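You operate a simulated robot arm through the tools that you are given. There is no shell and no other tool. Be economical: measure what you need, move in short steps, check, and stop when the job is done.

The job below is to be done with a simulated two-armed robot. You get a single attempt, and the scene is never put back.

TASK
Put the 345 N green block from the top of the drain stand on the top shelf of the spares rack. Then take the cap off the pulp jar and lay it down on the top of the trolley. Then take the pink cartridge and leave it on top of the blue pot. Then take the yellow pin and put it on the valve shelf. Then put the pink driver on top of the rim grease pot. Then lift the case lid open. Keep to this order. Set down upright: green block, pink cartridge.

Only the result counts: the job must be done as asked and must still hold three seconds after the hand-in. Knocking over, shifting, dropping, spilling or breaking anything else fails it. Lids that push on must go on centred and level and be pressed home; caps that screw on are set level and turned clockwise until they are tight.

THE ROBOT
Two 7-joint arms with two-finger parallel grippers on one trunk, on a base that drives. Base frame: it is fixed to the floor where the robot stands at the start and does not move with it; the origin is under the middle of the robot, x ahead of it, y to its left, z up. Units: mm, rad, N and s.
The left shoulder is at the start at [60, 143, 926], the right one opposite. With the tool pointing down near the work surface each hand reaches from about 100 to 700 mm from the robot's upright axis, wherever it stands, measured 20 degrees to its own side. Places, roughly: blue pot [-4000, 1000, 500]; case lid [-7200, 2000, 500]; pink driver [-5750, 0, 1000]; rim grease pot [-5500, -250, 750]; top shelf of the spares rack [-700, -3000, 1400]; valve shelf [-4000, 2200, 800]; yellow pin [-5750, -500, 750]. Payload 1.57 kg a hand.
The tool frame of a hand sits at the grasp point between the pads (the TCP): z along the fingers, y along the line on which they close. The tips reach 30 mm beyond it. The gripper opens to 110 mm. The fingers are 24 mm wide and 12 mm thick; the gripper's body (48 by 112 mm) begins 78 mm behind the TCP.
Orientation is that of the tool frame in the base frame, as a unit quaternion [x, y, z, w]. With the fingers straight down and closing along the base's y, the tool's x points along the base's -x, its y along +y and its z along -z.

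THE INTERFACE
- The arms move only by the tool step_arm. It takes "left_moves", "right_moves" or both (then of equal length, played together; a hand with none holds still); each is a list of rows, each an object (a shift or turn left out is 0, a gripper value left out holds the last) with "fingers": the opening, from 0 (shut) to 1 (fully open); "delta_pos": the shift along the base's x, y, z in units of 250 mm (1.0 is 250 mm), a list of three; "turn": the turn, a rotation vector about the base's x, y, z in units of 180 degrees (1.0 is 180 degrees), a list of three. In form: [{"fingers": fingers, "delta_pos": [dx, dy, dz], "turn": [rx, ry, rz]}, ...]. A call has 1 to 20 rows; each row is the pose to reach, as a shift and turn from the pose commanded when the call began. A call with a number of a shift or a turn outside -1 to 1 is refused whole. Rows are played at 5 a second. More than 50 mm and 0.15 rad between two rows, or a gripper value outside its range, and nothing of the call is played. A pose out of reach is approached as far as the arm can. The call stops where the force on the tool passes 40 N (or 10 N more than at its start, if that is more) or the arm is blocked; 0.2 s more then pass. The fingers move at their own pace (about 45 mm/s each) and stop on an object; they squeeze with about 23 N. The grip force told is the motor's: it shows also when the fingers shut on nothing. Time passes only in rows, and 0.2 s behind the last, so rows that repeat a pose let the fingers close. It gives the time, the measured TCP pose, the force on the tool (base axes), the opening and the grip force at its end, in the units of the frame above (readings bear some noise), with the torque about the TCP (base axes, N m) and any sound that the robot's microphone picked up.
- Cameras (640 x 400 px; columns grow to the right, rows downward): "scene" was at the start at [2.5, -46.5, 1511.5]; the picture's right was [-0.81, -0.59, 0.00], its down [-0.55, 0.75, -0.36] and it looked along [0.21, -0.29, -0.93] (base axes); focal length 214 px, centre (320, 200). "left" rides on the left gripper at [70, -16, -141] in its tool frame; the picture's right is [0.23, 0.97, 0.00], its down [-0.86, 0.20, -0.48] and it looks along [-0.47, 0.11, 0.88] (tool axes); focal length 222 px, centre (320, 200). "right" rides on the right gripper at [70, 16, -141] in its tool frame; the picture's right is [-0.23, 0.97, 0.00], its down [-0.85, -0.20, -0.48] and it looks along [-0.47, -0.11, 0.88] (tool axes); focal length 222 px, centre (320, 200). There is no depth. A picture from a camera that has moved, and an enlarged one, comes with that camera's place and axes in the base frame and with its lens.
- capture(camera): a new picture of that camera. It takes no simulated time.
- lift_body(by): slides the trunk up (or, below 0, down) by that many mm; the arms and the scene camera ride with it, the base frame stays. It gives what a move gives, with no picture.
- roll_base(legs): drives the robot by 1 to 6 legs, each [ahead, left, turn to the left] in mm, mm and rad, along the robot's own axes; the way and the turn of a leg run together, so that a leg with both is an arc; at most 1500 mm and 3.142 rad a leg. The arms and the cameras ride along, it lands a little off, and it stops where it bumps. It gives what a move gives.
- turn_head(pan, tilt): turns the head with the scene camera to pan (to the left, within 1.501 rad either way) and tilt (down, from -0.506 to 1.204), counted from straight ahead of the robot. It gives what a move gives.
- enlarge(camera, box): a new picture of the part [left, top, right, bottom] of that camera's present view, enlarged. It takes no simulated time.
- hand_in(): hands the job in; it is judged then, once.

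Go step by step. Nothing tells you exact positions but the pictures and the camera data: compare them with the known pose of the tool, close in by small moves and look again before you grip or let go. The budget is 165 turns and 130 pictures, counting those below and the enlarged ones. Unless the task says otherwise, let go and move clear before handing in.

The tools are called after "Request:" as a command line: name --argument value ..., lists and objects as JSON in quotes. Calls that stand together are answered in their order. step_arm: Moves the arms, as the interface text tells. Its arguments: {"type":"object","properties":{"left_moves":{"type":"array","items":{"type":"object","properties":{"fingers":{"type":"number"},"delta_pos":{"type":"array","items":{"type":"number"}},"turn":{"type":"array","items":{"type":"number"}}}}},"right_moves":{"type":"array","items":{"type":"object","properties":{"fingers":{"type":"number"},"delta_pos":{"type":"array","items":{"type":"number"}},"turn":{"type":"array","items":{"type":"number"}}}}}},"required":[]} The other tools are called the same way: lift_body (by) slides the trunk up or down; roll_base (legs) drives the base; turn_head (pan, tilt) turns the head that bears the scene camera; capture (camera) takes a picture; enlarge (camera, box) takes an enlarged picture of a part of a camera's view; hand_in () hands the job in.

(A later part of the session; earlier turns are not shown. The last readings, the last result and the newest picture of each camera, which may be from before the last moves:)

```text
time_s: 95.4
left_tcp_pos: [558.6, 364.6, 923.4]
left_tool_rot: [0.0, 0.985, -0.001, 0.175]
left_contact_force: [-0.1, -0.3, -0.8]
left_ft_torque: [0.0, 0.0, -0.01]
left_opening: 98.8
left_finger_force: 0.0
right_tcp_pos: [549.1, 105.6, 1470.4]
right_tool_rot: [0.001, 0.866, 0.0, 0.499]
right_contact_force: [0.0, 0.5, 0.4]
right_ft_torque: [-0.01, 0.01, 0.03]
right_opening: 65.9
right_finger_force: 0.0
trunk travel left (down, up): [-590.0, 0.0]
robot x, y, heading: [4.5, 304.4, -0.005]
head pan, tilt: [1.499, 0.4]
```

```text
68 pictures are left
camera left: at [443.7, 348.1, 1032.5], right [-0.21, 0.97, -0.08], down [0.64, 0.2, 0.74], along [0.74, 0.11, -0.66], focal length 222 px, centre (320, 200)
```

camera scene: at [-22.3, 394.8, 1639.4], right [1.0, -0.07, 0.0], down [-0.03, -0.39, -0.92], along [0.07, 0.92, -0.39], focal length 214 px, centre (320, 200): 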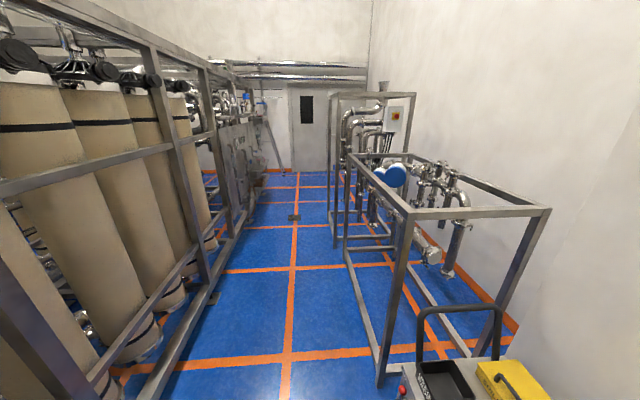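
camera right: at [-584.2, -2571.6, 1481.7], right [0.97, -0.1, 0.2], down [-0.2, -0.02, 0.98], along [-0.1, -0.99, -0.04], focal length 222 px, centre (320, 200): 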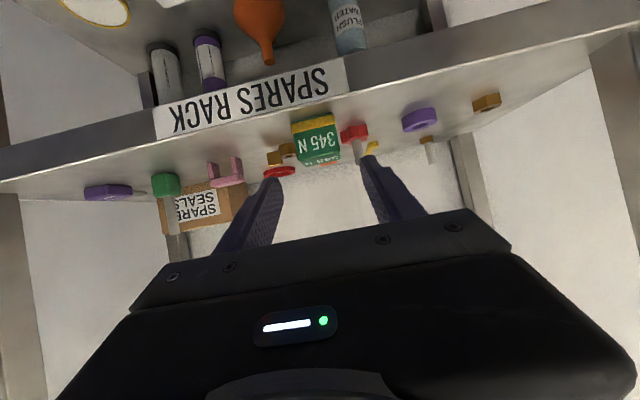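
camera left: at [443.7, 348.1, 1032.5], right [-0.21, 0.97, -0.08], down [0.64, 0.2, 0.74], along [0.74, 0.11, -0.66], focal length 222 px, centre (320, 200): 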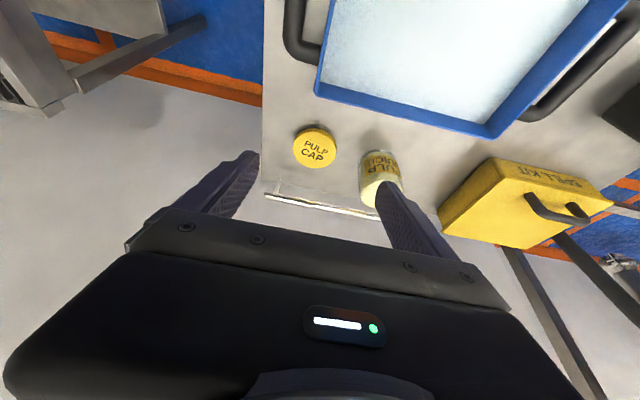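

Cap lies flat on the trolley. Next the pink cartridge: not in the place list, but a pink item stood on the ledge behind-right at the start; I'll retract and look there.

Request:
step_arm --left_moves '[{"delta_pos": [-0.12, 0.0, 0.15], "turn": [0, 0.03, 0]}, {"delta_pos": [-0.24, 0.0, 0.3], "turn": [0, 0.06, 0]}, {"delta_pos": [-0.36, 0.0, 0.45], "turn": [0, 0.09, 0]}, {"delta_pos": [-0.48, 0.0, 0.6], "turn": [0, 0.111, 0]}, {"delta_pos": [-0.6, 0.0, 0.75], "turn": [0, 0.111, 0]}, {"delta_pos": [-0.6, 0.0, 0.75], "turn": [0, 0.111, 0]}]'

Request:
roll_base --legs '[[-200, 0, 0], [0, -250, 0], [0, 0, -0.9]]'

Request:
turn_head --pan -1.5 --tilt 0.6

Request:
capture --camera "scene"

```text
time_s: 96.8
left_tcp_pos: [410.4, 359.2, 1114.9]
left_tool_rot: [0.001, 1.0, 0.0, 0.002]
left_contact_force: [-0.1, -0.8, 0.4]
left_ft_torque: [-0.02, -0.02, -0.02]
left_opening: 99.1
left_finger_force: 0.1
right_tcp_pos: [550.4, 105.2, 1470.1]
right_tool_rot: [0.001, 0.867, 0.001, 0.499]
right_contact_force: [0.1, 0.1, -0.3]
right_ft_torque: [0.0, 0.03, 0.01]
right_opening: 65.8
right_finger_force: 0.1
trunk travel left (down, up): [-590.0, 0.0]
robot x, y, heading: [4.3, 306.3, 0.003]
head pan, tilt: [1.499, 0.4]
```

```text
time_s: 102.1
left_tcp_pos: [101.2, -227.1, 1116.0]
left_tool_rot: [0.434, 0.901, -0.001, 0.003]
left_contact_force: [-0.4, 0.4, -0.1]
left_ft_torque: [0.01, -0.01, 0.0]
left_opening: 99.1
left_finger_force: 0.1
right_tcp_pos: [-8.0, -494.9, 1472.0]
right_tool_rot: [0.374, 0.782, -0.215, 0.451]
right_contact_force: [-0.7, 0.7, 0.4]
right_ft_torque: [-0.02, -0.02, -0.03]
right_opening: 65.9
right_finger_force: 0.1
trunk travel left (down, up): [-590.0, 0.0]
robot x, y, heading: [-192.8, 51.3, -0.898]
head pan, tilt: [1.499, 0.4]
```

```text
time_s: 104.7
left_tcp_pos: [102.2, -227.9, 1115.0]
left_tool_rot: [0.433, 0.901, -0.001, 0.002]
left_contact_force: [-0.4, 0.5, -0.6]
left_ft_torque: [0.0, -0.01, -0.01]
left_opening: 98.9
left_finger_force: 0.1
right_tcp_pos: [-7.6, -495.7, 1469.9]
right_tool_rot: [0.374, 0.781, -0.216, 0.451]
right_contact_force: [-0.1, 1.1, 0.7]
right_ft_torque: [0.0, -0.02, -0.01]
right_opening: 66.2
right_finger_force: 0.0
trunk travel left (down, up): [-590.0, 0.0]
robot x, y, heading: [-190.2, 53.3, -0.897]
head pan, tilt: [-1.499, 0.6]
```

```text
67 pictures are left
camera scene: at [-278.3, 14.8, 1621.1], right [-0.68, 0.73, 0.0], down [0.41, 0.38, -0.83], along [-0.61, -0.56, -0.56], focal length 214 px, centre (320, 200)
```

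scene: 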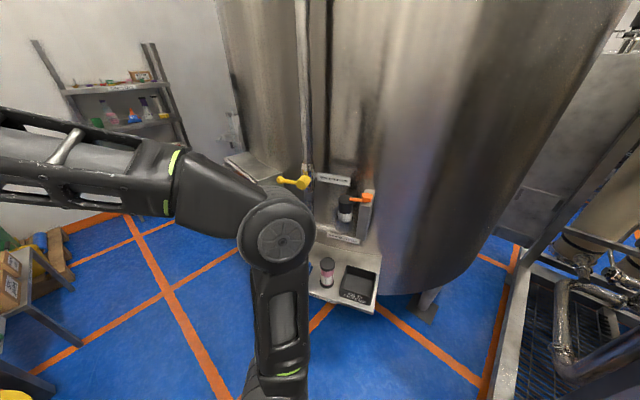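

Request:
enlarge --camera "scene" --box '[290, 160, 400, 320]'

```text
2.50 times, centred on (345, 240) of scene
camera zoom: at [-278.3, 14.8, 1621.1], right [-0.68, 0.73, 0.0], down [0.41, 0.38, -0.83], along [-0.61, -0.56, -0.56], focal length 536 px, centre (258, 100)
```

zoom: 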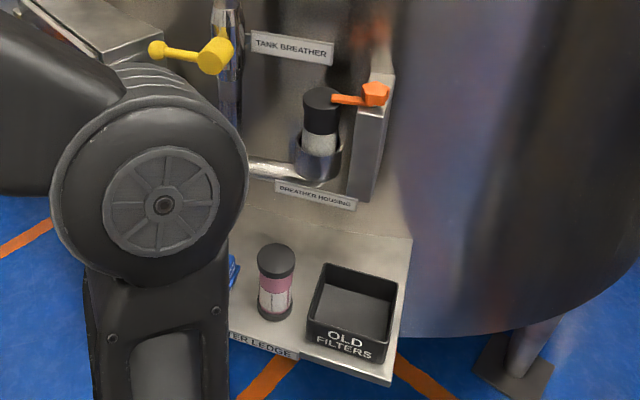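

That is the pink cartridge, standing on the water ledge at about (−725, −353), z 780–905. I'll tuck the right hand, then turn to face the ledge.

Request:
step_arm --right_moves '[{"delta_pos": [-0.028, 0.07, -0.142], "turn": [0.029, 0.023, 0]}, {"delta_pos": [-0.056, 0.14, -0.284], "turn": [0.058, 0.046, 0]}, {"delta_pos": [-0.085, 0.21, -0.427], "turn": [0.087, 0.069, 0]}, {"delta_pos": [-0.114, 0.28, -0.569], "turn": [0.116, 0.092, 0]}, {"delta_pos": [-0.142, 0.35, -0.711], "turn": [0.145, 0.115, 0]}, {"delta_pos": [-0.17, 0.42, -0.853], "turn": [0.174, 0.138, 0]}, {"delta_pos": [-0.2, 0.49, -0.92], "turn": [0.203, 0.161, 0]}, {"delta_pos": [-0.23, 0.56, -0.96], "turn": [0.232, 0.184, 0]}, {"delta_pos": [-0.256, 0.632, -1.0], "turn": [0.261, 0.207, 0]}, {"delta_pos": [-0.256, 0.632, -1.0], "turn": [0.261, 0.207, 0]}]'

Request:
roll_base --legs '[[0, 0, -1.74]]'

Request:
turn_head --pan 0.0 --tilt 0.9

Request:
capture --camera "scene"

```text
time_s: 106.9
left_tcp_pos: [100.8, -229.1, 1116.6]
left_tool_rot: [0.434, 0.901, -0.001, 0.002]
left_contact_force: [-0.5, -0.2, 0.4]
left_ft_torque: [0.06, 0.01, 0.01]
left_opening: 98.9
left_finger_force: 0.0
right_tcp_pos: [-72.1, -363.3, 1191.9]
right_tool_rot: [0.433, 0.901, -0.01, 0.02]
right_contact_force: [-0.3, -0.7, -0.6]
right_ft_torque: [0.07, -0.01, -0.01]
right_opening: 65.9
right_finger_force: 0.1
right hand out of reach, approached as far as the arm can: row 8, 9, 10
trunk travel left (down, up): [-590.0, 0.0]
robot x, y, heading: [-195.2, 52.0, -0.895]
head pan, tilt: [-1.499, 0.6]
```

```text
time_s: 111.4
left_tcp_pos: [-514.4, -200.7, 1115.7]
left_tool_rot: [0.965, 0.263, -0.003, 0.001]
left_contact_force: [-0.1, 0.4, 0.2]
left_ft_torque: [-0.01, 0.01, 0.03]
left_opening: 99.2
left_finger_force: 0.0
right_tcp_pos: [-622.0, -11.3, 1193.2]
right_tool_rot: [0.964, 0.264, -0.022, 0.006]
right_contact_force: [0.4, -0.6, 0.2]
right_ft_torque: [-0.02, -0.01, -0.02]
right_opening: 65.7
right_finger_force: 0.1
trunk travel left (down, up): [-590.0, 0.0]
robot x, y, heading: [-196.6, 55.0, -2.604]
head pan, tilt: [-1.499, 0.6]
```

```text
time_s: 113.0
left_tcp_pos: [-513.6, -200.4, 1114.9]
left_tool_rot: [0.965, 0.263, -0.002, 0.001]
left_contact_force: [0.2, -0.3, -0.1]
left_ft_torque: [-0.01, -0.02, 0.05]
left_opening: 98.8
left_finger_force: 0.0
right_tcp_pos: [-622.6, -10.4, 1193.7]
right_tool_rot: [0.964, 0.264, -0.022, 0.006]
right_contact_force: [0.2, -0.1, 0.3]
right_ft_torque: [-0.01, 0.02, -0.03]
right_opening: 66.1
right_finger_force: 0.1
trunk travel left (down, up): [-590.0, 0.0]
robot x, y, heading: [-195.3, 52.1, -2.602]
head pan, tilt: [0.0, 0.901]
```

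```text
65 pictures are left
camera scene: at [-234.0, 28.4, 1596.3], right [-0.51, 0.86, 0.0], down [0.67, 0.4, -0.62], along [-0.53, -0.32, -0.78], focal length 214 px, centre (320, 200)
```

scene: 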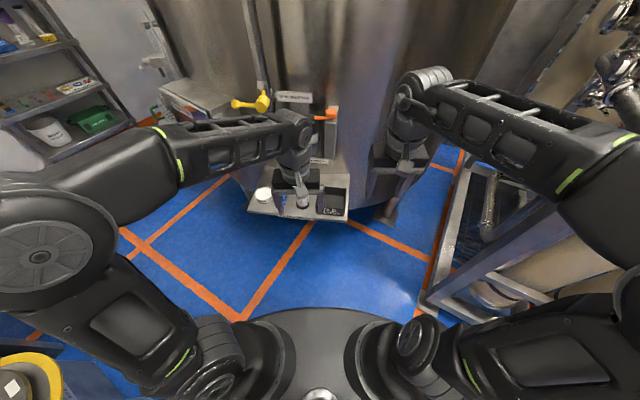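

Request:
capture --camera "left"

```text
64 pictures are left
camera left: at [-460.9, -151.7, 1256.0], right [0.69, -0.72, 0.0], down [-0.63, -0.61, 0.48], along [-0.35, -0.33, -0.88], focal length 222 px, centre (320, 200)
```

left: 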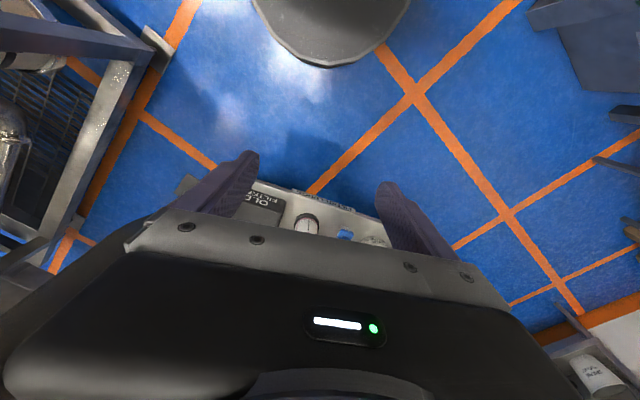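

Request:
roll_base --legs '[[120, 0, 0]]'

Request:
step_arm --left_moves '[{"turn": [-0.024, 0.04, 0], "delta_pos": [0, 0, -0.1]}, {"turn": [-0.048, 0.08, 0], "delta_pos": [0, 0, -0.2]}, {"turn": [-0.072, 0.12, 0], "delta_pos": [0, 0, -0.3]}, {"turn": [-0.072, 0.12, 0], "delta_pos": [0, 0, -0.4]}, {"turn": [-0.072, 0.12, 0], "delta_pos": [0, 0, -0.4]}]'

Request:
capture --camera "left"

Request:
enlarge --camera "scene" --box '[200, 60, 420, 260]'

```text
time_s: 114.3
left_tcp_pos: [-615.8, -263.4, 1116.7]
left_tool_rot: [0.964, 0.266, -0.002, 0.001]
left_contact_force: [0.3, -0.7, 0.3]
left_ft_torque: [0.01, -0.03, -0.01]
left_opening: 98.9
left_finger_force: 0.1
right_tcp_pos: [-725.2, -73.7, 1192.3]
right_tool_rot: [0.964, 0.265, -0.023, 0.005]
right_contact_force: [0.2, 0.1, -0.2]
right_ft_torque: [0.03, -0.04, -0.01]
right_opening: 65.9
right_finger_force: 0.0
trunk travel left (down, up): [-590.0, 0.0]
robot x, y, heading: [-298.0, -4.6, -2.606]
head pan, tilt: [0.0, 0.901]
```

```text
time_s: 115.5
left_tcp_pos: [-616.0, -263.1, 1016.4]
left_tool_rot: [0.94, 0.259, -0.213, 0.058]
left_contact_force: [-0.2, 0.3, 0.9]
left_ft_torque: [-0.04, 0.01, -0.02]
left_opening: 99.1
left_finger_force: 0.1
right_tcp_pos: [-723.6, -73.7, 1193.1]
right_tool_rot: [0.964, 0.265, -0.023, 0.006]
right_contact_force: [-0.5, -0.6, -0.2]
right_ft_torque: [0.01, -0.04, 0.01]
right_opening: 66.0
right_finger_force: 0.1
trunk travel left (down, up): [-590.0, 0.0]
robot x, y, heading: [-294.3, -10.9, -2.605]
head pan, tilt: [0.0, 0.901]
```

```text
63 pictures are left
camera left: at [-516.4, -186.5, 1113.8], right [0.67, -0.73, -0.1], down [-0.38, -0.46, 0.8], along [-0.63, -0.5, -0.59], focal length 222 px, centre (320, 200)
```

left: 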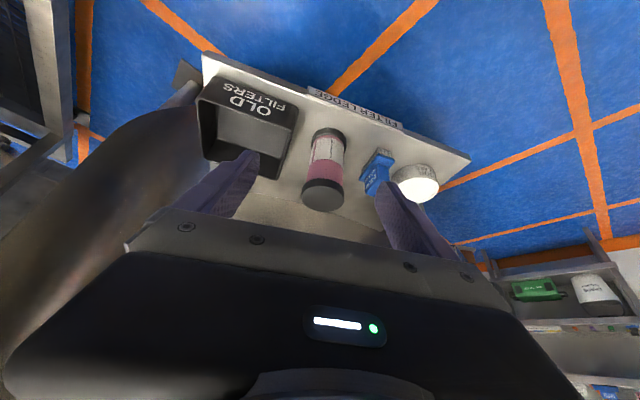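

```text
2.00 times, centred on (310, 160) of scene
camera zoom: at [-334.8, -31.8, 1596.3], right [-0.51, 0.86, 0.0], down [0.67, 0.4, -0.62], along [-0.53, -0.32, -0.78], focal length 429 px, centre (340, 280)
```

zoom: 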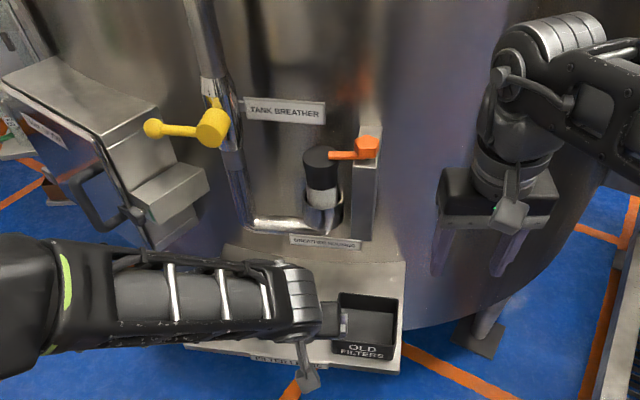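

Request:
step_arm --left_moves '[{"delta_pos": [-0.11, -0.1, -0.09]}, {"delta_pos": [-0.22, -0.2, -0.18]}, {"delta_pos": [-0.33, -0.3, -0.27]}, {"delta_pos": [-0.33, -0.3, -0.27]}]'

Request:
capture --camera "left"

```text
time_s: 116.5
left_tcp_pos: [-698.7, -341.2, 950.9]
left_tool_rot: [0.94, 0.259, -0.212, 0.06]
left_contact_force: [0.1, 0.3, -0.5]
left_ft_torque: [0.02, -0.01, 0.02]
left_opening: 99.2
left_finger_force: 0.1
right_tcp_pos: [-722.3, -73.2, 1192.5]
right_tool_rot: [0.964, 0.265, -0.023, 0.006]
right_contact_force: [0.8, 0.4, 0.6]
right_ft_torque: [0.0, 0.03, 0.0]
right_opening: 65.8
right_finger_force: 0.0
trunk travel left (down, up): [-590.0, 0.0]
robot x, y, heading: [-296.4, -7.6, -2.601]
head pan, tilt: [0.0, 0.901]
```

```text
61 pictures are left
camera left: at [-599.5, -264.1, 1047.7], right [0.67, -0.73, -0.1], down [-0.38, -0.46, 0.8], along [-0.63, -0.5, -0.59], focal length 222 px, centre (320, 200)
```

left: 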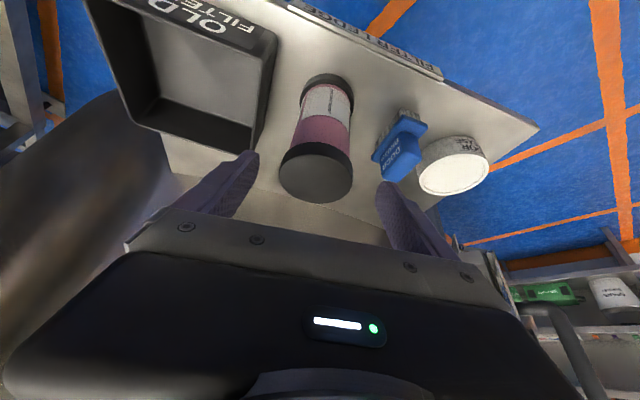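

Request:
step_arm --left_moves '[{"fingers": 0.78}, {"delta_pos": [-0.028, -0.01, -0.11], "fingers": 0.78}, {"delta_pos": [-0.056, -0.02, -0.22], "fingers": 0.78}, {"delta_pos": [-0.056, -0.02, -0.22], "fingers": 0.78}]'

Request:
capture --camera "left"

```text
time_s: 117.5
left_tcp_pos: [-711.6, -343.8, 892.0]
left_tool_rot: [0.941, 0.258, -0.212, 0.058]
left_contact_force: [0.2, 0.5, 0.3]
left_ft_torque: [-0.02, 0.04, 0.0]
left_opening: 85.7
left_finger_force: 0.0
right_tcp_pos: [-722.7, -73.2, 1192.9]
right_tool_rot: [0.964, 0.264, -0.023, 0.005]
right_contact_force: [-0.9, -0.3, -1.3]
right_ft_torque: [0.04, 0.0, 0.02]
right_opening: 65.8
right_finger_force: 0.1
trunk travel left (down, up): [-590.0, 0.0]
robot x, y, heading: [-297.6, -7.9, -2.601]
head pan, tilt: [0.0, 0.901]
```

```text
60 pictures are left
camera left: at [-613.4, -266.7, 990.0], right [0.67, -0.73, -0.1], down [-0.38, -0.46, 0.8], along [-0.63, -0.5, -0.59], focal length 222 px, centre (320, 200)
```

left: 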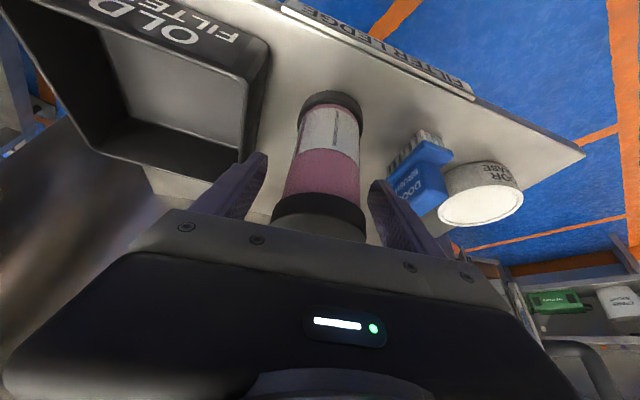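

Request:
step_arm --left_moves '[{"fingers": 0.3}, {"fingers": 0.3}, {"fingers": 0.3}, {"fingers": 0.3}, {"delta_pos": [0, 0, 0.02], "fingers": 0.3}, {"delta_pos": [0, 0, 0.05], "fingers": 0.3}, {"delta_pos": [0, 0, 0.1], "fingers": 0.3}, {"delta_pos": [0, 0, 0.18], "fingers": 0.3}, {"delta_pos": [0, 0, 0.28], "fingers": 0.3}, {"delta_pos": [0.05, 0.03, 0.4], "fingers": 0.3}, {"delta_pos": [0.15, 0.09, 0.52], "fingers": 0.3}, {"delta_pos": [0.27, 0.16, 0.6], "fingers": 0.3}, {"delta_pos": [0.27, 0.16, 0.6], "fingers": 0.3}]'

Request:
capture --camera "left"

```text
time_s: 120.3
left_tcp_pos: [-645.2, -301.0, 1042.7]
left_tool_rot: [0.94, 0.259, -0.212, 0.06]
left_contact_force: [-0.2, -0.1, -1.4]
left_ft_torque: [-0.01, -0.01, 0.02]
left_opening: 61.1
left_finger_force: 22.7
right_tcp_pos: [-723.1, -73.4, 1192.1]
right_tool_rot: [0.964, 0.265, -0.023, 0.006]
right_contact_force: [-0.9, 0.3, 0.5]
right_ft_torque: [0.03, -0.02, -0.01]
right_opening: 66.1
right_finger_force: 0.1
trunk travel left (down, up): [-590.0, 0.0]
robot x, y, heading: [-298.6, -9.3, -2.605]
head pan, tilt: [0.0, 0.901]
```

```text
59 pictures are left
camera left: at [-546.0, -224.7, 1139.7], right [0.67, -0.73, -0.1], down [-0.39, -0.46, 0.8], along [-0.63, -0.5, -0.59], focal length 222 px, centre (320, 200)
```

left: 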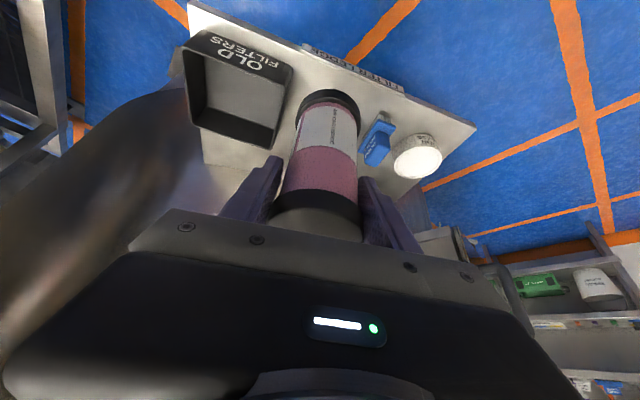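

Cartridge held upright. Now I need a route to the blue pot at (−4000, 1000): backing off and looking around.

Request:
roll_base --legs '[[-170, 0, 0], [0, 0, -1.4]]'

Request:
turn_head --pan 0.0 --tilt 0.15

Request:
capture --camera "scene"

```text
time_s: 125.2
left_tcp_pos: [-492.8, 382.2, 1042.8]
left_tool_rot: [0.881, -0.418, -0.2, -0.094]
left_contact_force: [-0.6, 0.4, -1.1]
left_ft_torque: [0.0, 0.02, 0.01]
left_opening: 61.3
left_finger_force: 23.5
right_tcp_pos: [-278.6, 491.8, 1192.7]
right_tool_rot: [0.902, -0.43, -0.022, -0.01]
right_contact_force: [0.5, -0.9, 0.7]
right_ft_torque: [0.02, 0.0, -0.01]
right_opening: 66.1
right_finger_force: 0.1
trunk travel left (down, up): [-590.0, 0.0]
robot x, y, heading: [-151.7, 77.7, 2.255]
head pan, tilt: [0.0, 0.901]
```

```text
time_s: 126.3
left_tcp_pos: [-493.6, 381.6, 1042.1]
left_tool_rot: [0.881, -0.419, -0.199, -0.095]
left_contact_force: [0.7, -0.2, -1.6]
left_ft_torque: [-0.03, 0.01, -0.02]
left_opening: 61.2
left_finger_force: 23.0
right_tcp_pos: [-278.8, 493.4, 1193.4]
right_tool_rot: [0.902, -0.43, -0.021, -0.011]
right_contact_force: [-0.1, -0.2, 0.6]
right_ft_torque: [-0.02, 0.0, -0.01]
right_opening: 65.9
right_finger_force: 0.1
trunk travel left (down, up): [-590.0, 0.0]
robot x, y, heading: [-150.4, 80.8, 2.254]
head pan, tilt: [0.0, 0.15]
```

```text
58 pictures are left
camera scene: at [-192.1, 126.4, 1662.5], right [0.78, 0.63, 0.0], down [0.09, -0.12, -0.99], along [-0.62, 0.77, -0.15], focal length 214 px, centre (320, 200)
```

scene: 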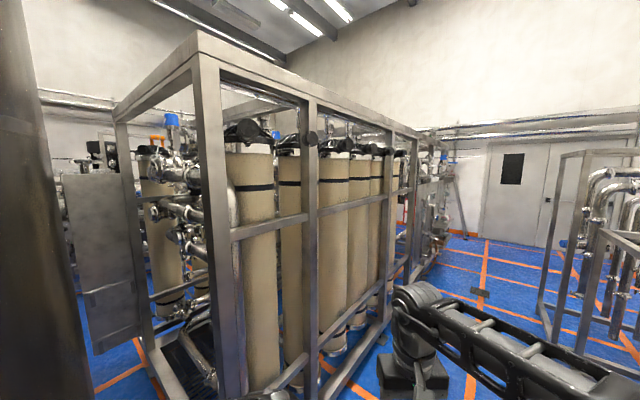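

The column frame blocks the direct way; the passage south of the big tank looks open. Driving there and looking west.

Request:
roll_base --legs '[[0, 0, 2.458], [1450, 0, 0], [500, -100, 0], [0, 0, -1.571]]'

Request:
turn_head --pan 0.0 --tilt 0.3

Request:
capture --camera "scene"

```text
time_s: 145.8
left_tcp_pos: [-710.2, -1941.2, 1042.6]
left_tool_rot: [0.975, -0.014, -0.221, -0.002]
left_contact_force: [0.3, 0.2, -1.0]
left_ft_torque: [0.01, -0.01, -0.02]
left_opening: 60.3
left_finger_force: 23.5
right_tcp_pos: [-656.3, -1704.0, 1191.6]
right_tool_rot: [1.0, -0.014, -0.024, 0.0]
right_contact_force: [0.1, 0.2, -0.8]
right_ft_torque: [0.0, 0.03, 0.01]
right_opening: 66.0
right_finger_force: 0.0
trunk travel left (down, up): [-590.0, 0.0]
robot x, y, heading: [-257.5, -1881.7, 3.117]
head pan, tilt: [0.0, 0.15]
```

```text
time_s: 146.6
left_tcp_pos: [-710.1, -1941.0, 1042.8]
left_tool_rot: [0.975, -0.013, -0.221, -0.002]
left_contact_force: [0.8, -0.3, -1.2]
left_ft_torque: [0.01, -0.04, -0.03]
left_opening: 60.3
left_finger_force: 23.0
right_tcp_pos: [-655.6, -1705.0, 1192.2]
right_tool_rot: [1.0, -0.014, -0.024, -0.001]
right_contact_force: [0.2, -0.4, 1.1]
right_ft_torque: [-0.02, -0.01, -0.03]
right_opening: 65.7
right_finger_force: 0.0
trunk travel left (down, up): [-590.0, 0.0]
robot x, y, heading: [-259.1, -1874.5, 3.119]
head pan, tilt: [0.0, 0.3]
```

```text
57 pictures are left
camera scene: at [-322.9, -1878.6, 1648.6], right [0.03, 1.0, 0.0], down [0.3, -0.01, -0.96], along [-0.95, 0.03, -0.3], focal length 214 px, centre (320, 200)
```

scene: 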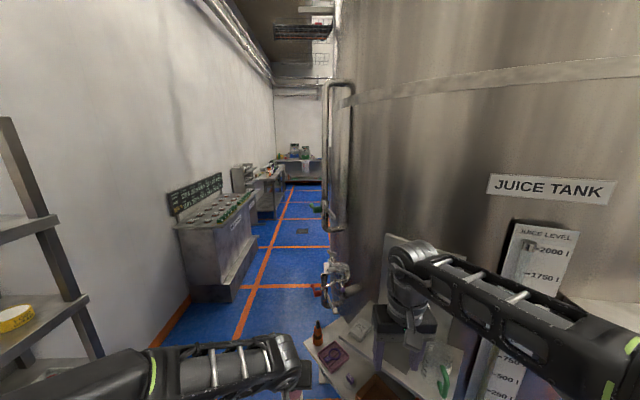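

A passage lies between the bench and the tank; I'll follow the line y≈−2230 westward.

Request:
roll_base --legs '[[0, 340, 0.022], [1300, 0, 0]]'

Request:
capture --camera "scene"

```text
time_s: 154.8
left_tcp_pos: [-1983.8, -2251.9, 1041.3]
left_tool_rot: [0.975, -0.016, -0.22, -0.003]
left_contact_force: [0.0, 0.5, -1.3]
left_ft_torque: [-0.02, -0.01, -0.04]
left_opening: 60.3
left_finger_force: 23.4
right_tcp_pos: [-1927.6, -2016.1, 1192.6]
right_tool_rot: [1.0, -0.018, -0.023, -0.001]
right_contact_force: [-0.2, 0.0, -0.1]
right_ft_torque: [0.03, 0.01, 0.01]
right_opening: 66.1
right_finger_force: 0.0
trunk travel left (down, up): [-590.0, 0.0]
robot x, y, heading: [-1533.2, -2194.3, 3.109]
head pan, tilt: [0.0, 0.3]
```

```text
56 pictures are left
camera scene: at [-1596.5, -2192.0, 1648.5], right [0.03, 1.0, 0.0], down [0.3, -0.01, -0.96], along [-0.95, 0.03, -0.3], focal length 214 px, centre (320, 200)
```

scene: 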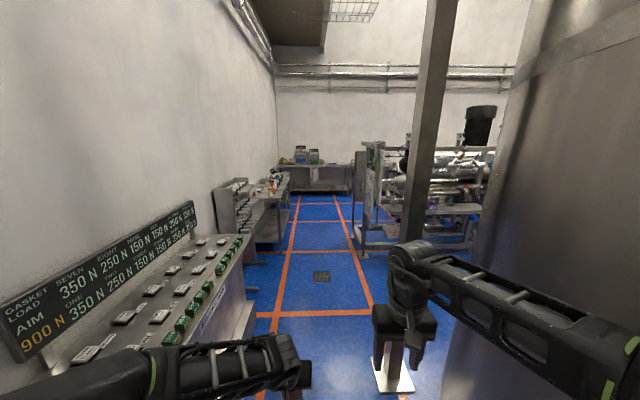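

Request:
roll_base --legs '[[0, 30, 0.032], [1500, 0, 0], [200, 0, 0]]'

Request:
turn_head --pan -1.3 --tilt 0.3

Request:
capture --camera "scene"

```text
time_s: 163.9
left_tcp_pos: [-3690.1, -2289.6, 1042.1]
left_tool_rot: [0.976, -0.004, -0.219, 0.0]
left_contact_force: [-0.3, 0.2, -1.6]
left_ft_torque: [0.0, -0.02, -0.03]
left_opening: 60.3
left_finger_force: 23.3
right_tcp_pos: [-3638.6, -2053.6, 1190.7]
right_tool_rot: [1.0, -0.004, -0.024, -0.001]
right_contact_force: [0.5, -0.3, 0.0]
right_ft_torque: [0.04, -0.01, 0.0]
right_opening: 65.8
right_finger_force: 0.0
trunk travel left (down, up): [-590.0, 0.0]
robot x, y, heading: [-3234.8, -2219.7, 3.133]
head pan, tilt: [0.0, 0.3]
```

```text
time_s: 165.3
left_tcp_pos: [-3688.3, -2290.3, 1042.3]
left_tool_rot: [0.975, -0.004, -0.221, 0.0]
left_contact_force: [-0.7, 0.5, -1.1]
left_ft_torque: [-0.05, -0.03, 0.0]
left_opening: 60.1
left_finger_force: 22.9
right_tcp_pos: [-3638.0, -2053.7, 1192.7]
right_tool_rot: [1.0, -0.004, -0.025, -0.001]
right_contact_force: [-0.2, 1.0, 0.1]
right_ft_torque: [0.01, -0.03, 0.0]
right_opening: 66.0
right_finger_force: 0.0
trunk travel left (down, up): [-590.0, 0.0]
robot x, y, heading: [-3235.1, -2223.3, 3.137]
head pan, tilt: [-1.3, 0.3]
```

```text
55 pictures are left
camera scene: at [-3233.0, -2131.0, 1648.6], right [0.97, 0.26, 0.0], down [0.08, -0.29, -0.96], along [-0.25, 0.92, -0.3], focal length 214 px, centre (320, 200)
```

scene: 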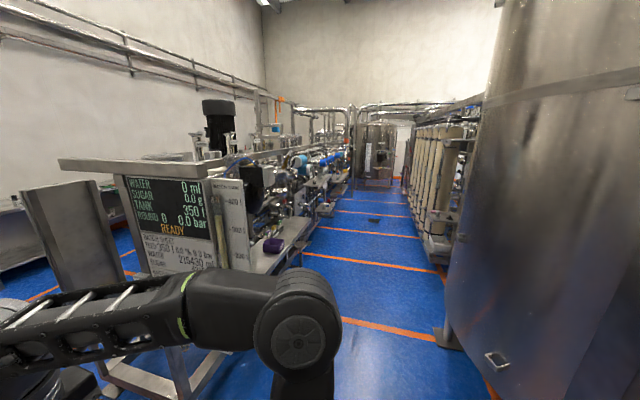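

Request:
roll_base --legs '[[0, 0, -1.566], [1500, 0, 0], [1300, 0, 0]]'

Request:
turn_head --pan 0.9 --tilt 0.5

Request:
capture --camera "scene"

```text
time_s: 182.5
left_tcp_pos: [-3209.0, 988.3, 1041.3]
left_tool_rot: [-0.676, 0.703, 0.153, 0.158]
left_contact_force: [0.2, 0.3, -1.0]
left_ft_torque: [0.03, 0.0, -0.01]
left_opening: 59.8
left_finger_force: 22.9
right_tcp_pos: [-2974.1, 930.5, 1192.9]
right_tool_rot: [-0.693, 0.721, 0.016, 0.017]
right_contact_force: [0.2, 0.1, 0.0]
right_ft_torque: [0.03, -0.03, 0.01]
right_opening: 66.2
right_finger_force: 0.1
trunk travel left (down, up): [-590.0, 0.0]
robot x, y, heading: [-3153.2, 533.8, 1.53]
head pan, tilt: [-1.3, 0.3]
```

```text
time_s: 184.6
left_tcp_pos: [-3208.5, 988.0, 1043.6]
left_tool_rot: [-0.676, 0.703, 0.154, 0.159]
left_contact_force: [-0.5, -0.6, -1.6]
left_ft_torque: [-0.02, 0.02, 0.0]
left_opening: 60.0
left_finger_force: 22.5
right_tcp_pos: [-2974.6, 930.6, 1193.7]
right_tool_rot: [-0.693, 0.721, 0.016, 0.019]
right_contact_force: [0.5, -0.7, -0.5]
right_ft_torque: [-0.02, -0.02, 0.0]
right_opening: 66.0
right_finger_force: 0.0
trunk travel left (down, up): [-590.0, 0.0]
robot x, y, heading: [-3154.1, 535.6, 1.53]
head pan, tilt: [0.901, 0.499]
```

```text
54 pictures are left
camera scene: at [-3223.5, 563.8, 1630.2], right [0.65, 0.76, 0.0], down [0.36, -0.31, -0.88], along [-0.67, 0.57, -0.48], focal length 214 px, centre (320, 200)
```

scene: 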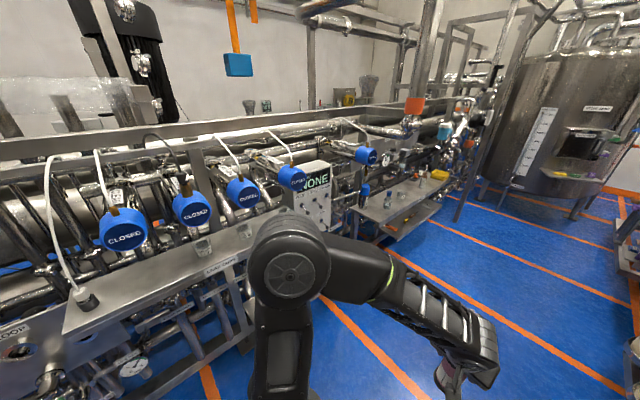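

The pot's spot is hidden by my elbow; turning to face west for a clear view.

Request:
roll_base --legs '[[0, 0, 1.612]]'

Request:
turn_head --pan 0.0 --tilt 0.6

Request:
capture --camera "scene"

Request:
capture --camera "right"

```text
time_s: 188.9
left_tcp_pos: [-3604.3, 470.1, 1043.0]
left_tool_rot: [0.975, -0.01, -0.22, -0.001]
left_contact_force: [-0.6, 0.0, -1.5]
left_ft_torque: [0.02, -0.04, 0.0]
left_opening: 59.7
left_finger_force: 22.9
right_tcp_pos: [-3549.5, 707.2, 1192.4]
right_tool_rot: [1.0, -0.01, -0.024, -0.001]
right_contact_force: [0.4, -0.6, 0.6]
right_ft_torque: [-0.01, -0.03, 0.03]
right_opening: 66.3
right_finger_force: 0.1
trunk travel left (down, up): [-590.0, 0.0]
robot x, y, heading: [-3149.0, 534.6, 3.117]
head pan, tilt: [0.901, 0.499]
```

```text
time_s: 190.1
left_tcp_pos: [-3603.4, 471.7, 1043.1]
left_tool_rot: [0.975, -0.01, -0.221, -0.001]
left_contact_force: [-0.4, 0.4, -1.9]
left_ft_torque: [-0.01, -0.03, 0.0]
left_opening: 59.6
left_finger_force: 23.2
right_tcp_pos: [-3550.4, 708.1, 1193.8]
right_tool_rot: [1.0, -0.011, -0.025, 0.0]
right_contact_force: [0.2, -0.5, -0.3]
right_ft_torque: [0.0, 0.03, -0.01]
right_opening: 66.2
right_finger_force: 0.1
trunk travel left (down, up): [-590.0, 0.0]
robot x, y, heading: [-3153.1, 534.2, 3.12]
head pan, tilt: [0.0, 0.6]
```

```text
53 pictures are left
camera scene: at [-3211.9, 535.4, 1621.1], right [0.02, 1.0, 0.0], down [0.56, -0.01, -0.83], along [-0.82, 0.02, -0.56], focal length 214 px, centre (320, 200)
```

scene: 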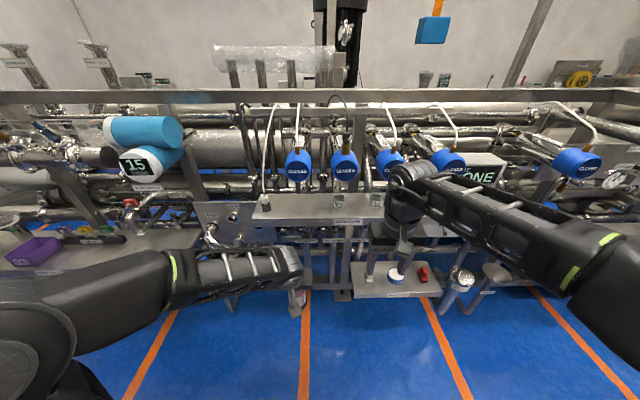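

```text
52 pictures are left
camera right: at [-3474.9, 688.6, 1331.7], right [-0.25, -0.97, 0.01], down [-0.83, 0.22, 0.52], along [-0.51, 0.12, -0.85], focal length 222 px, centre (320, 200)
```

right: 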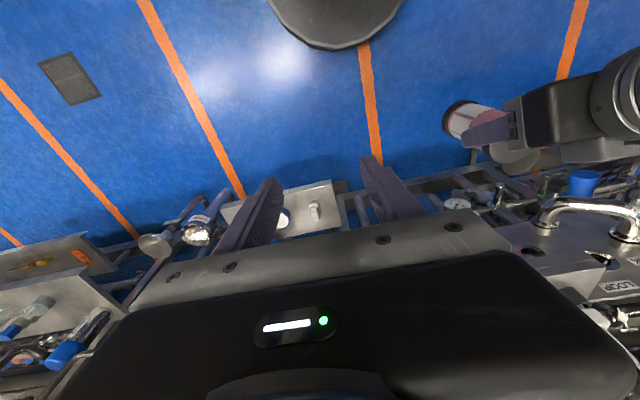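

Request:
enlarge --camera "scene" --box '[330, 220, 520, 320]'

```text
3.37 times, centred on (425, 270) of scene
camera zoom: at [-3211.9, 535.4, 1621.1], right [0.02, 1.0, 0.0], down [0.56, -0.01, -0.83], along [-0.82, 0.02, -0.56], focal length 722 px, centre (-34, -36)
```

zoom: 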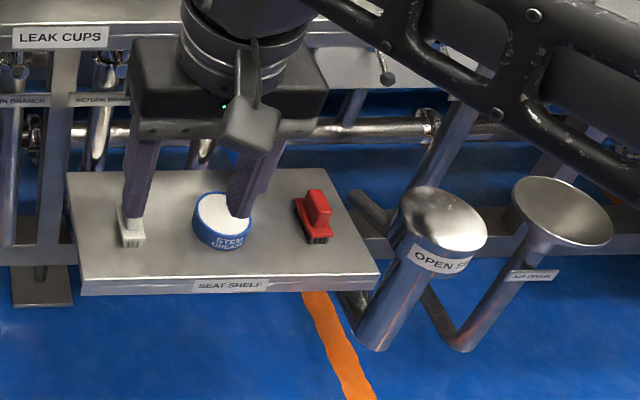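

The blue pot (blue "STEM GREASE") is on the seat shelf near (−3985, 1000), top z≈555. Driving to bring it in front of the left hand.

Request:
roll_base --legs '[[0, -580, 0.02], [160, 0, 0]]'

Request:
capture --camera "left"

Request:
enlarge --camera "scene" --box '[190, 190, 430, 360]'

```text
time_s: 194.3
left_tcp_pos: [-3764.2, 1021.3, 1041.4]
left_tool_rot: [0.976, 0.006, -0.22, 0.002]
left_contact_force: [-0.8, -0.5, -0.8]
left_ft_torque: [-0.01, -0.06, -0.01]
left_opening: 59.8
left_finger_force: 23.2
right_tcp_pos: [-3717.6, 1260.0, 1192.5]
right_tool_rot: [1.0, 0.006, -0.023, -0.001]
right_contact_force: [0.3, 0.4, 0.0]
right_ft_torque: [0.01, -0.07, 0.02]
right_opening: 65.6
right_finger_force: 0.0
trunk travel left (down, up): [-590.0, 0.0]
robot x, y, heading: [-3312.1, 1101.0, -3.128]
head pan, tilt: [0.0, 0.6]
```

```text
50 pictures are left
camera left: at [-3640.3, 1039.3, 1139.3], right [0.22, -0.97, -0.1], down [-0.56, -0.21, 0.8], along [-0.8, -0.12, -0.59], focal length 222 px, centre (320, 200)
```

left: 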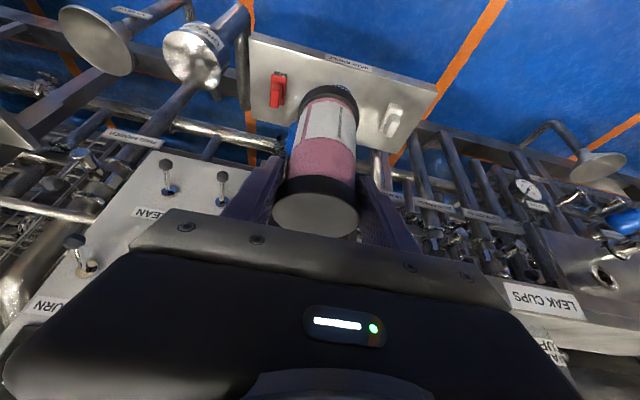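

```text
2.35 times, centred on (310, 275) of scene
camera zoom: at [-3375.3, 1100.0, 1621.0], right [-0.01, 1.0, 0.0], down [0.57, 0.01, -0.82], along [-0.82, -0.01, -0.57], focal length 505 px, centre (344, 24)
```

zoom: 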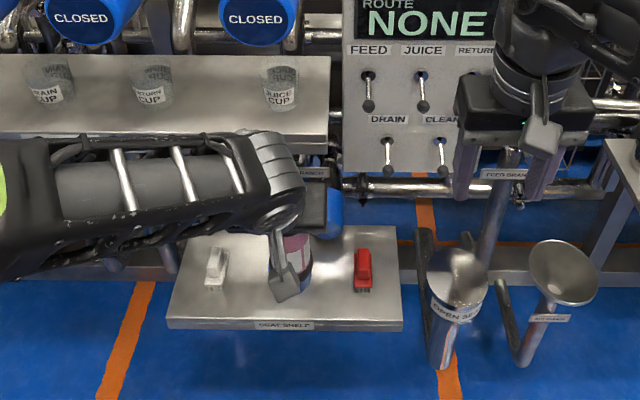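

Request:
enlarge --camera "right" --box '[320, 80, 520, 220]'

```text
2.86 times, centred on (420, 150) of right
camera zoom: at [-3642.8, 1244.2, 1331.3], right [-0.22, -0.98, 0.01], down [-0.83, 0.19, 0.52], along [-0.51, 0.1, -0.86], focal length 635 px, centre (34, 343)
```

zoom: 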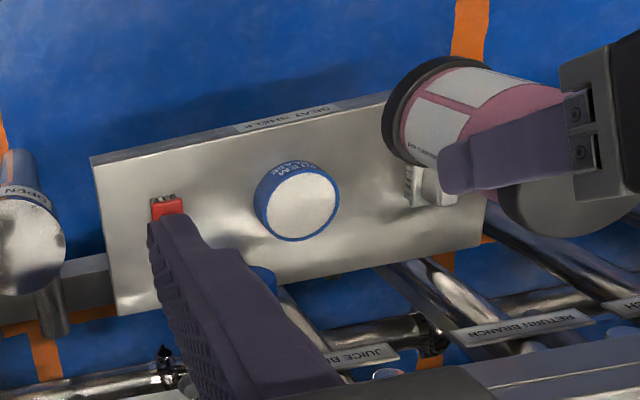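

Pot top at about (−3958, 983, 606), 84 mm wide, below the leak-cup shelf. So I lower the hand first in front of it, then go forward.

Request:
step_arm --left_moves '[{"delta_pos": [0, -0.02, -0.15]}, {"delta_pos": [0, -0.04, -0.3]}, {"delta_pos": [0, -0.06, -0.45]}, {"delta_pos": [0, -0.08, -0.6]}, {"delta_pos": [0, -0.1, -0.75]}, {"delta_pos": [0, -0.12, -0.88]}, {"delta_pos": [0, -0.152, -1.0]}, {"delta_pos": [0, -0.152, -1.0]}]'

Request:
step_arm --left_moves '[{"delta_pos": [0, 0, -0.15]}, {"delta_pos": [0, 0, -0.28]}, {"delta_pos": [-0.12, 0, -0.28]}, {"delta_pos": [-0.24, 0, -0.28]}, {"delta_pos": [-0.36, 0, -0.28]}, {"delta_pos": [-0.36, 0, -0.28]}]'

Request:
enlarge --camera "right" --box '[320, 80, 520, 220]'

Request:
capture --camera "scene"

```text
time_s: 196.2
left_tcp_pos: [-3767.4, 983.3, 790.7]
left_tool_rot: [0.975, 0.006, -0.221, 0.001]
left_contact_force: [0.3, 0.1, -1.5]
left_ft_torque: [-0.03, -0.01, -0.02]
left_opening: 59.8
left_finger_force: 23.3
right_tcp_pos: [-3716.9, 1259.6, 1192.6]
right_tool_rot: [1.0, 0.006, -0.025, 0.0]
right_contact_force: [-1.1, 0.0, -0.6]
right_ft_torque: [-0.01, 0.04, 0.02]
right_opening: 66.0
right_finger_force: 0.0
trunk travel left (down, up): [-590.0, 0.0]
robot x, y, heading: [-3315.0, 1102.7, -3.131]
head pan, tilt: [0.0, 0.6]
```

```text
time_s: 197.6
left_tcp_pos: [-3852.6, 983.4, 725.3]
left_tool_rot: [0.975, 0.006, -0.221, 0.002]
left_contact_force: [0.9, -0.8, -0.8]
left_ft_torque: [0.0, -0.01, -0.01]
left_opening: 59.5
left_finger_force: 23.1
right_tcp_pos: [-3717.6, 1259.4, 1193.8]
right_tool_rot: [1.0, 0.006, -0.025, -0.001]
right_contact_force: [0.0, 0.1, -0.1]
right_ft_torque: [-0.01, 0.0, -0.01]
right_opening: 66.2
right_finger_force: 0.0
trunk travel left (down, up): [-590.0, 0.0]
robot x, y, heading: [-3309.7, 1104.9, -3.133]
head pan, tilt: [0.0, 0.6]
```

```text
2.86 times, centred on (420, 150) of right
camera zoom: at [-3641.2, 1244.1, 1331.7], right [-0.22, -0.98, 0.01], down [-0.83, 0.19, 0.52], along [-0.51, 0.1, -0.85], focal length 635 px, centre (34, 343)
```

zoom: 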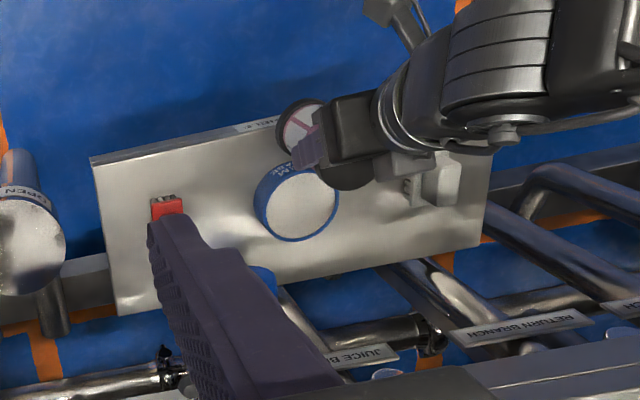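

```text
46 pictures are left
camera scene: at [-3373.3, 1099.9, 1621.1], right [-0.01, 1.0, 0.0], down [0.56, 0.01, -0.83], along [-0.83, -0.01, -0.56], focal length 214 px, centre (320, 200)
```

scene: 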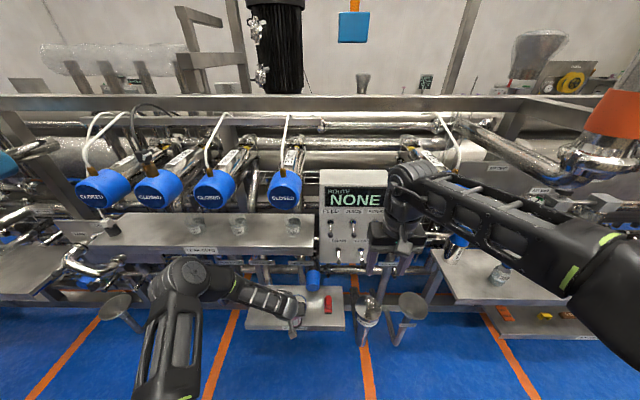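

Request:
step_arm --left_moves '[{"delta_pos": [-0.14, 0, 0]}, {"delta_pos": [-0.28, 0, 0]}, {"delta_pos": [-0.42, 0, 0]}, {"delta_pos": [-0.42, 0, -0.02]}, {"delta_pos": [-0.42, 0, -0.04]}]'

Request:
enlarge --camera "right" --box '[320, 80, 520, 220]'

Request:
capture --camera "left"

```text
time_s: 198.8
left_tcp_pos: [-3957.0, 984.0, 712.8]
left_tool_rot: [0.976, 0.006, -0.22, 0.002]
left_contact_force: [-1.0, -0.2, -0.9]
left_ft_torque: [0.03, -0.02, 0.01]
left_opening: 59.9
left_finger_force: 23.0
right_tcp_pos: [-3717.0, 1259.8, 1192.0]
right_tool_rot: [1.0, 0.006, -0.024, -0.001]
right_contact_force: [-0.2, 0.2, 0.1]
right_ft_torque: [0.01, -0.03, 0.03]
right_opening: 66.0
right_finger_force: 0.0
trunk travel left (down, up): [-590.0, 0.0]
robot x, y, heading: [-3315.3, 1099.9, -3.128]
head pan, tilt: [0.0, 0.6]
```

```text
2.86 times, centred on (420, 150) of right
camera zoom: at [-3641.7, 1244.4, 1331.6], right [-0.22, -0.98, 0.01], down [-0.83, 0.19, 0.52], along [-0.51, 0.1, -0.85], focal length 635 px, centre (34, 343)
```

zoom: 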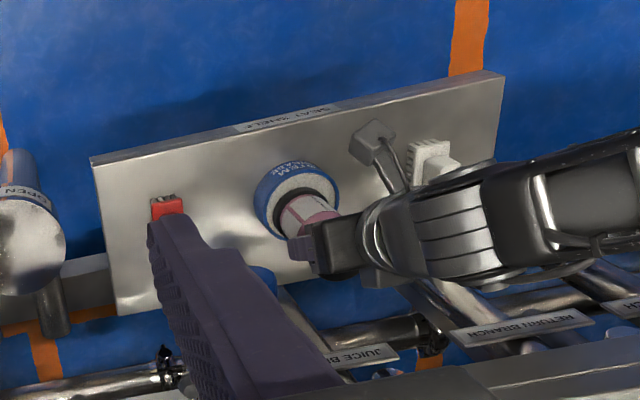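

```text
44 pictures are left
camera left: at [-3833.5, 1001.5, 809.6], right [0.22, -0.97, -0.1], down [-0.56, -0.21, 0.8], along [-0.8, -0.12, -0.59], focal length 222 px, centre (320, 200)
```

left: 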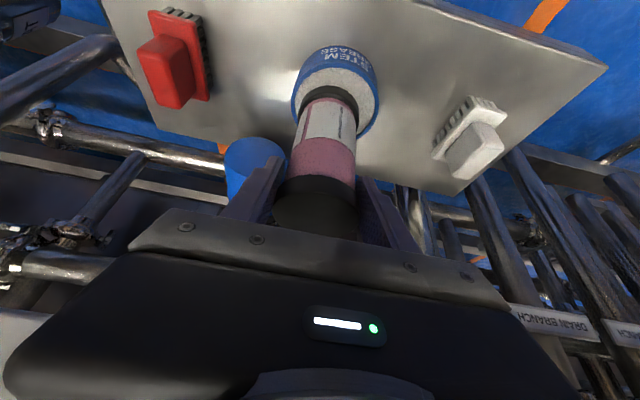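

Well centred over the pot. Lowering to contact.

Request:
step_arm --left_moves '[{"delta_pos": [0, 0, -0.02]}, {"delta_pos": [0, 0, -0.036]}, {"delta_pos": [0, 0, -0.044]}, {"delta_pos": [0, 0, -0.052]}, {"delta_pos": [0, 0, -0.06]}]'

```text
time_s: 199.9
left_tcp_pos: [-3957.2, 984.1, 696.9]
left_tool_rot: [0.975, 0.007, -0.221, 0.001]
left_contact_force: [0.1, 0.2, 11.7]
left_ft_torque: [0.06, 0.05, -0.02]
left_opening: 59.8
left_finger_force: 23.2
right_tcp_pos: [-3715.8, 1259.9, 1194.1]
right_tool_rot: [1.0, 0.006, -0.025, 0.0]
right_contact_force: [-0.6, 0.2, 0.9]
right_ft_torque: [0.02, 0.03, 0.0]
right_opening: 66.4
right_finger_force: 0.1
trunk travel left (down, up): [-590.0, 0.0]
robot x, y, heading: [-3312.3, 1096.1, -3.134]
head pan, tilt: [0.0, 0.6]
```

Request:
step_arm --left_moves '[{"delta_pos": [0, 0, 0.004]}, {"delta_pos": [0, 0, 0.004], "fingers": 0.8}, {"delta_pos": [0, 0, 0.004], "fingers": 0.8}, {"delta_pos": [0, 0, 0.004], "fingers": 0.8}, {"delta_pos": [0.06, 0, 0.03], "fingers": 0.8}, {"delta_pos": [0.18, 0, 0.1], "fingers": 0.8}, {"delta_pos": [0.34, 0, 0.18], "fingers": 0.8}, {"delta_pos": [0.5, 0, 0.26], "fingers": 0.8}, {"delta_pos": [0.66, 0, 0.36], "fingers": 0.8}, {"delta_pos": [0.66, 0, 0.36], "fingers": 0.8}]'

Request:
capture --camera "left"

```text
time_s: 202.2
left_tcp_pos: [-3793.8, 988.0, 785.0]
left_tool_rot: [0.975, 0.007, -0.221, 0.002]
left_contact_force: [-1.0, 0.6, -0.1]
left_ft_torque: [0.01, -0.03, 0.0]
left_opening: 87.9
left_finger_force: 0.1
right_tcp_pos: [-3718.0, 1260.0, 1194.0]
right_tool_rot: [1.0, 0.006, -0.023, 0.0]
right_contact_force: [0.0, 0.1, 0.7]
right_ft_torque: [0.03, -0.03, -0.02]
right_opening: 65.9
right_finger_force: 0.1
trunk travel left (down, up): [-590.0, 0.0]
robot x, y, heading: [-3315.0, 1102.0, -3.131]
head pan, tilt: [0.0, 0.6]
```

```text
43 pictures are left
camera left: at [-3670.6, 1003.9, 881.5], right [0.22, -0.97, -0.1], down [-0.56, -0.21, 0.8], along [-0.8, -0.12, -0.59], focal length 222 px, centre (320, 200)
```

left: 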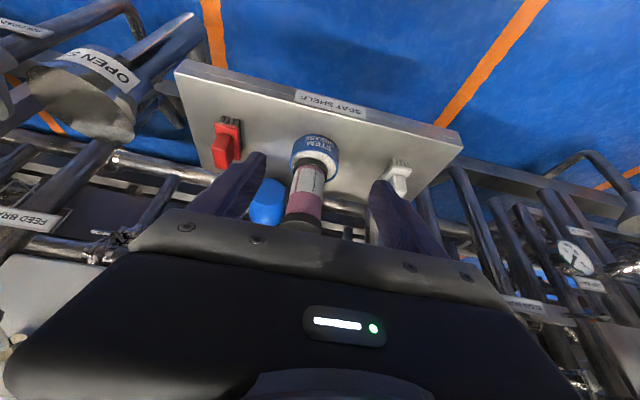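

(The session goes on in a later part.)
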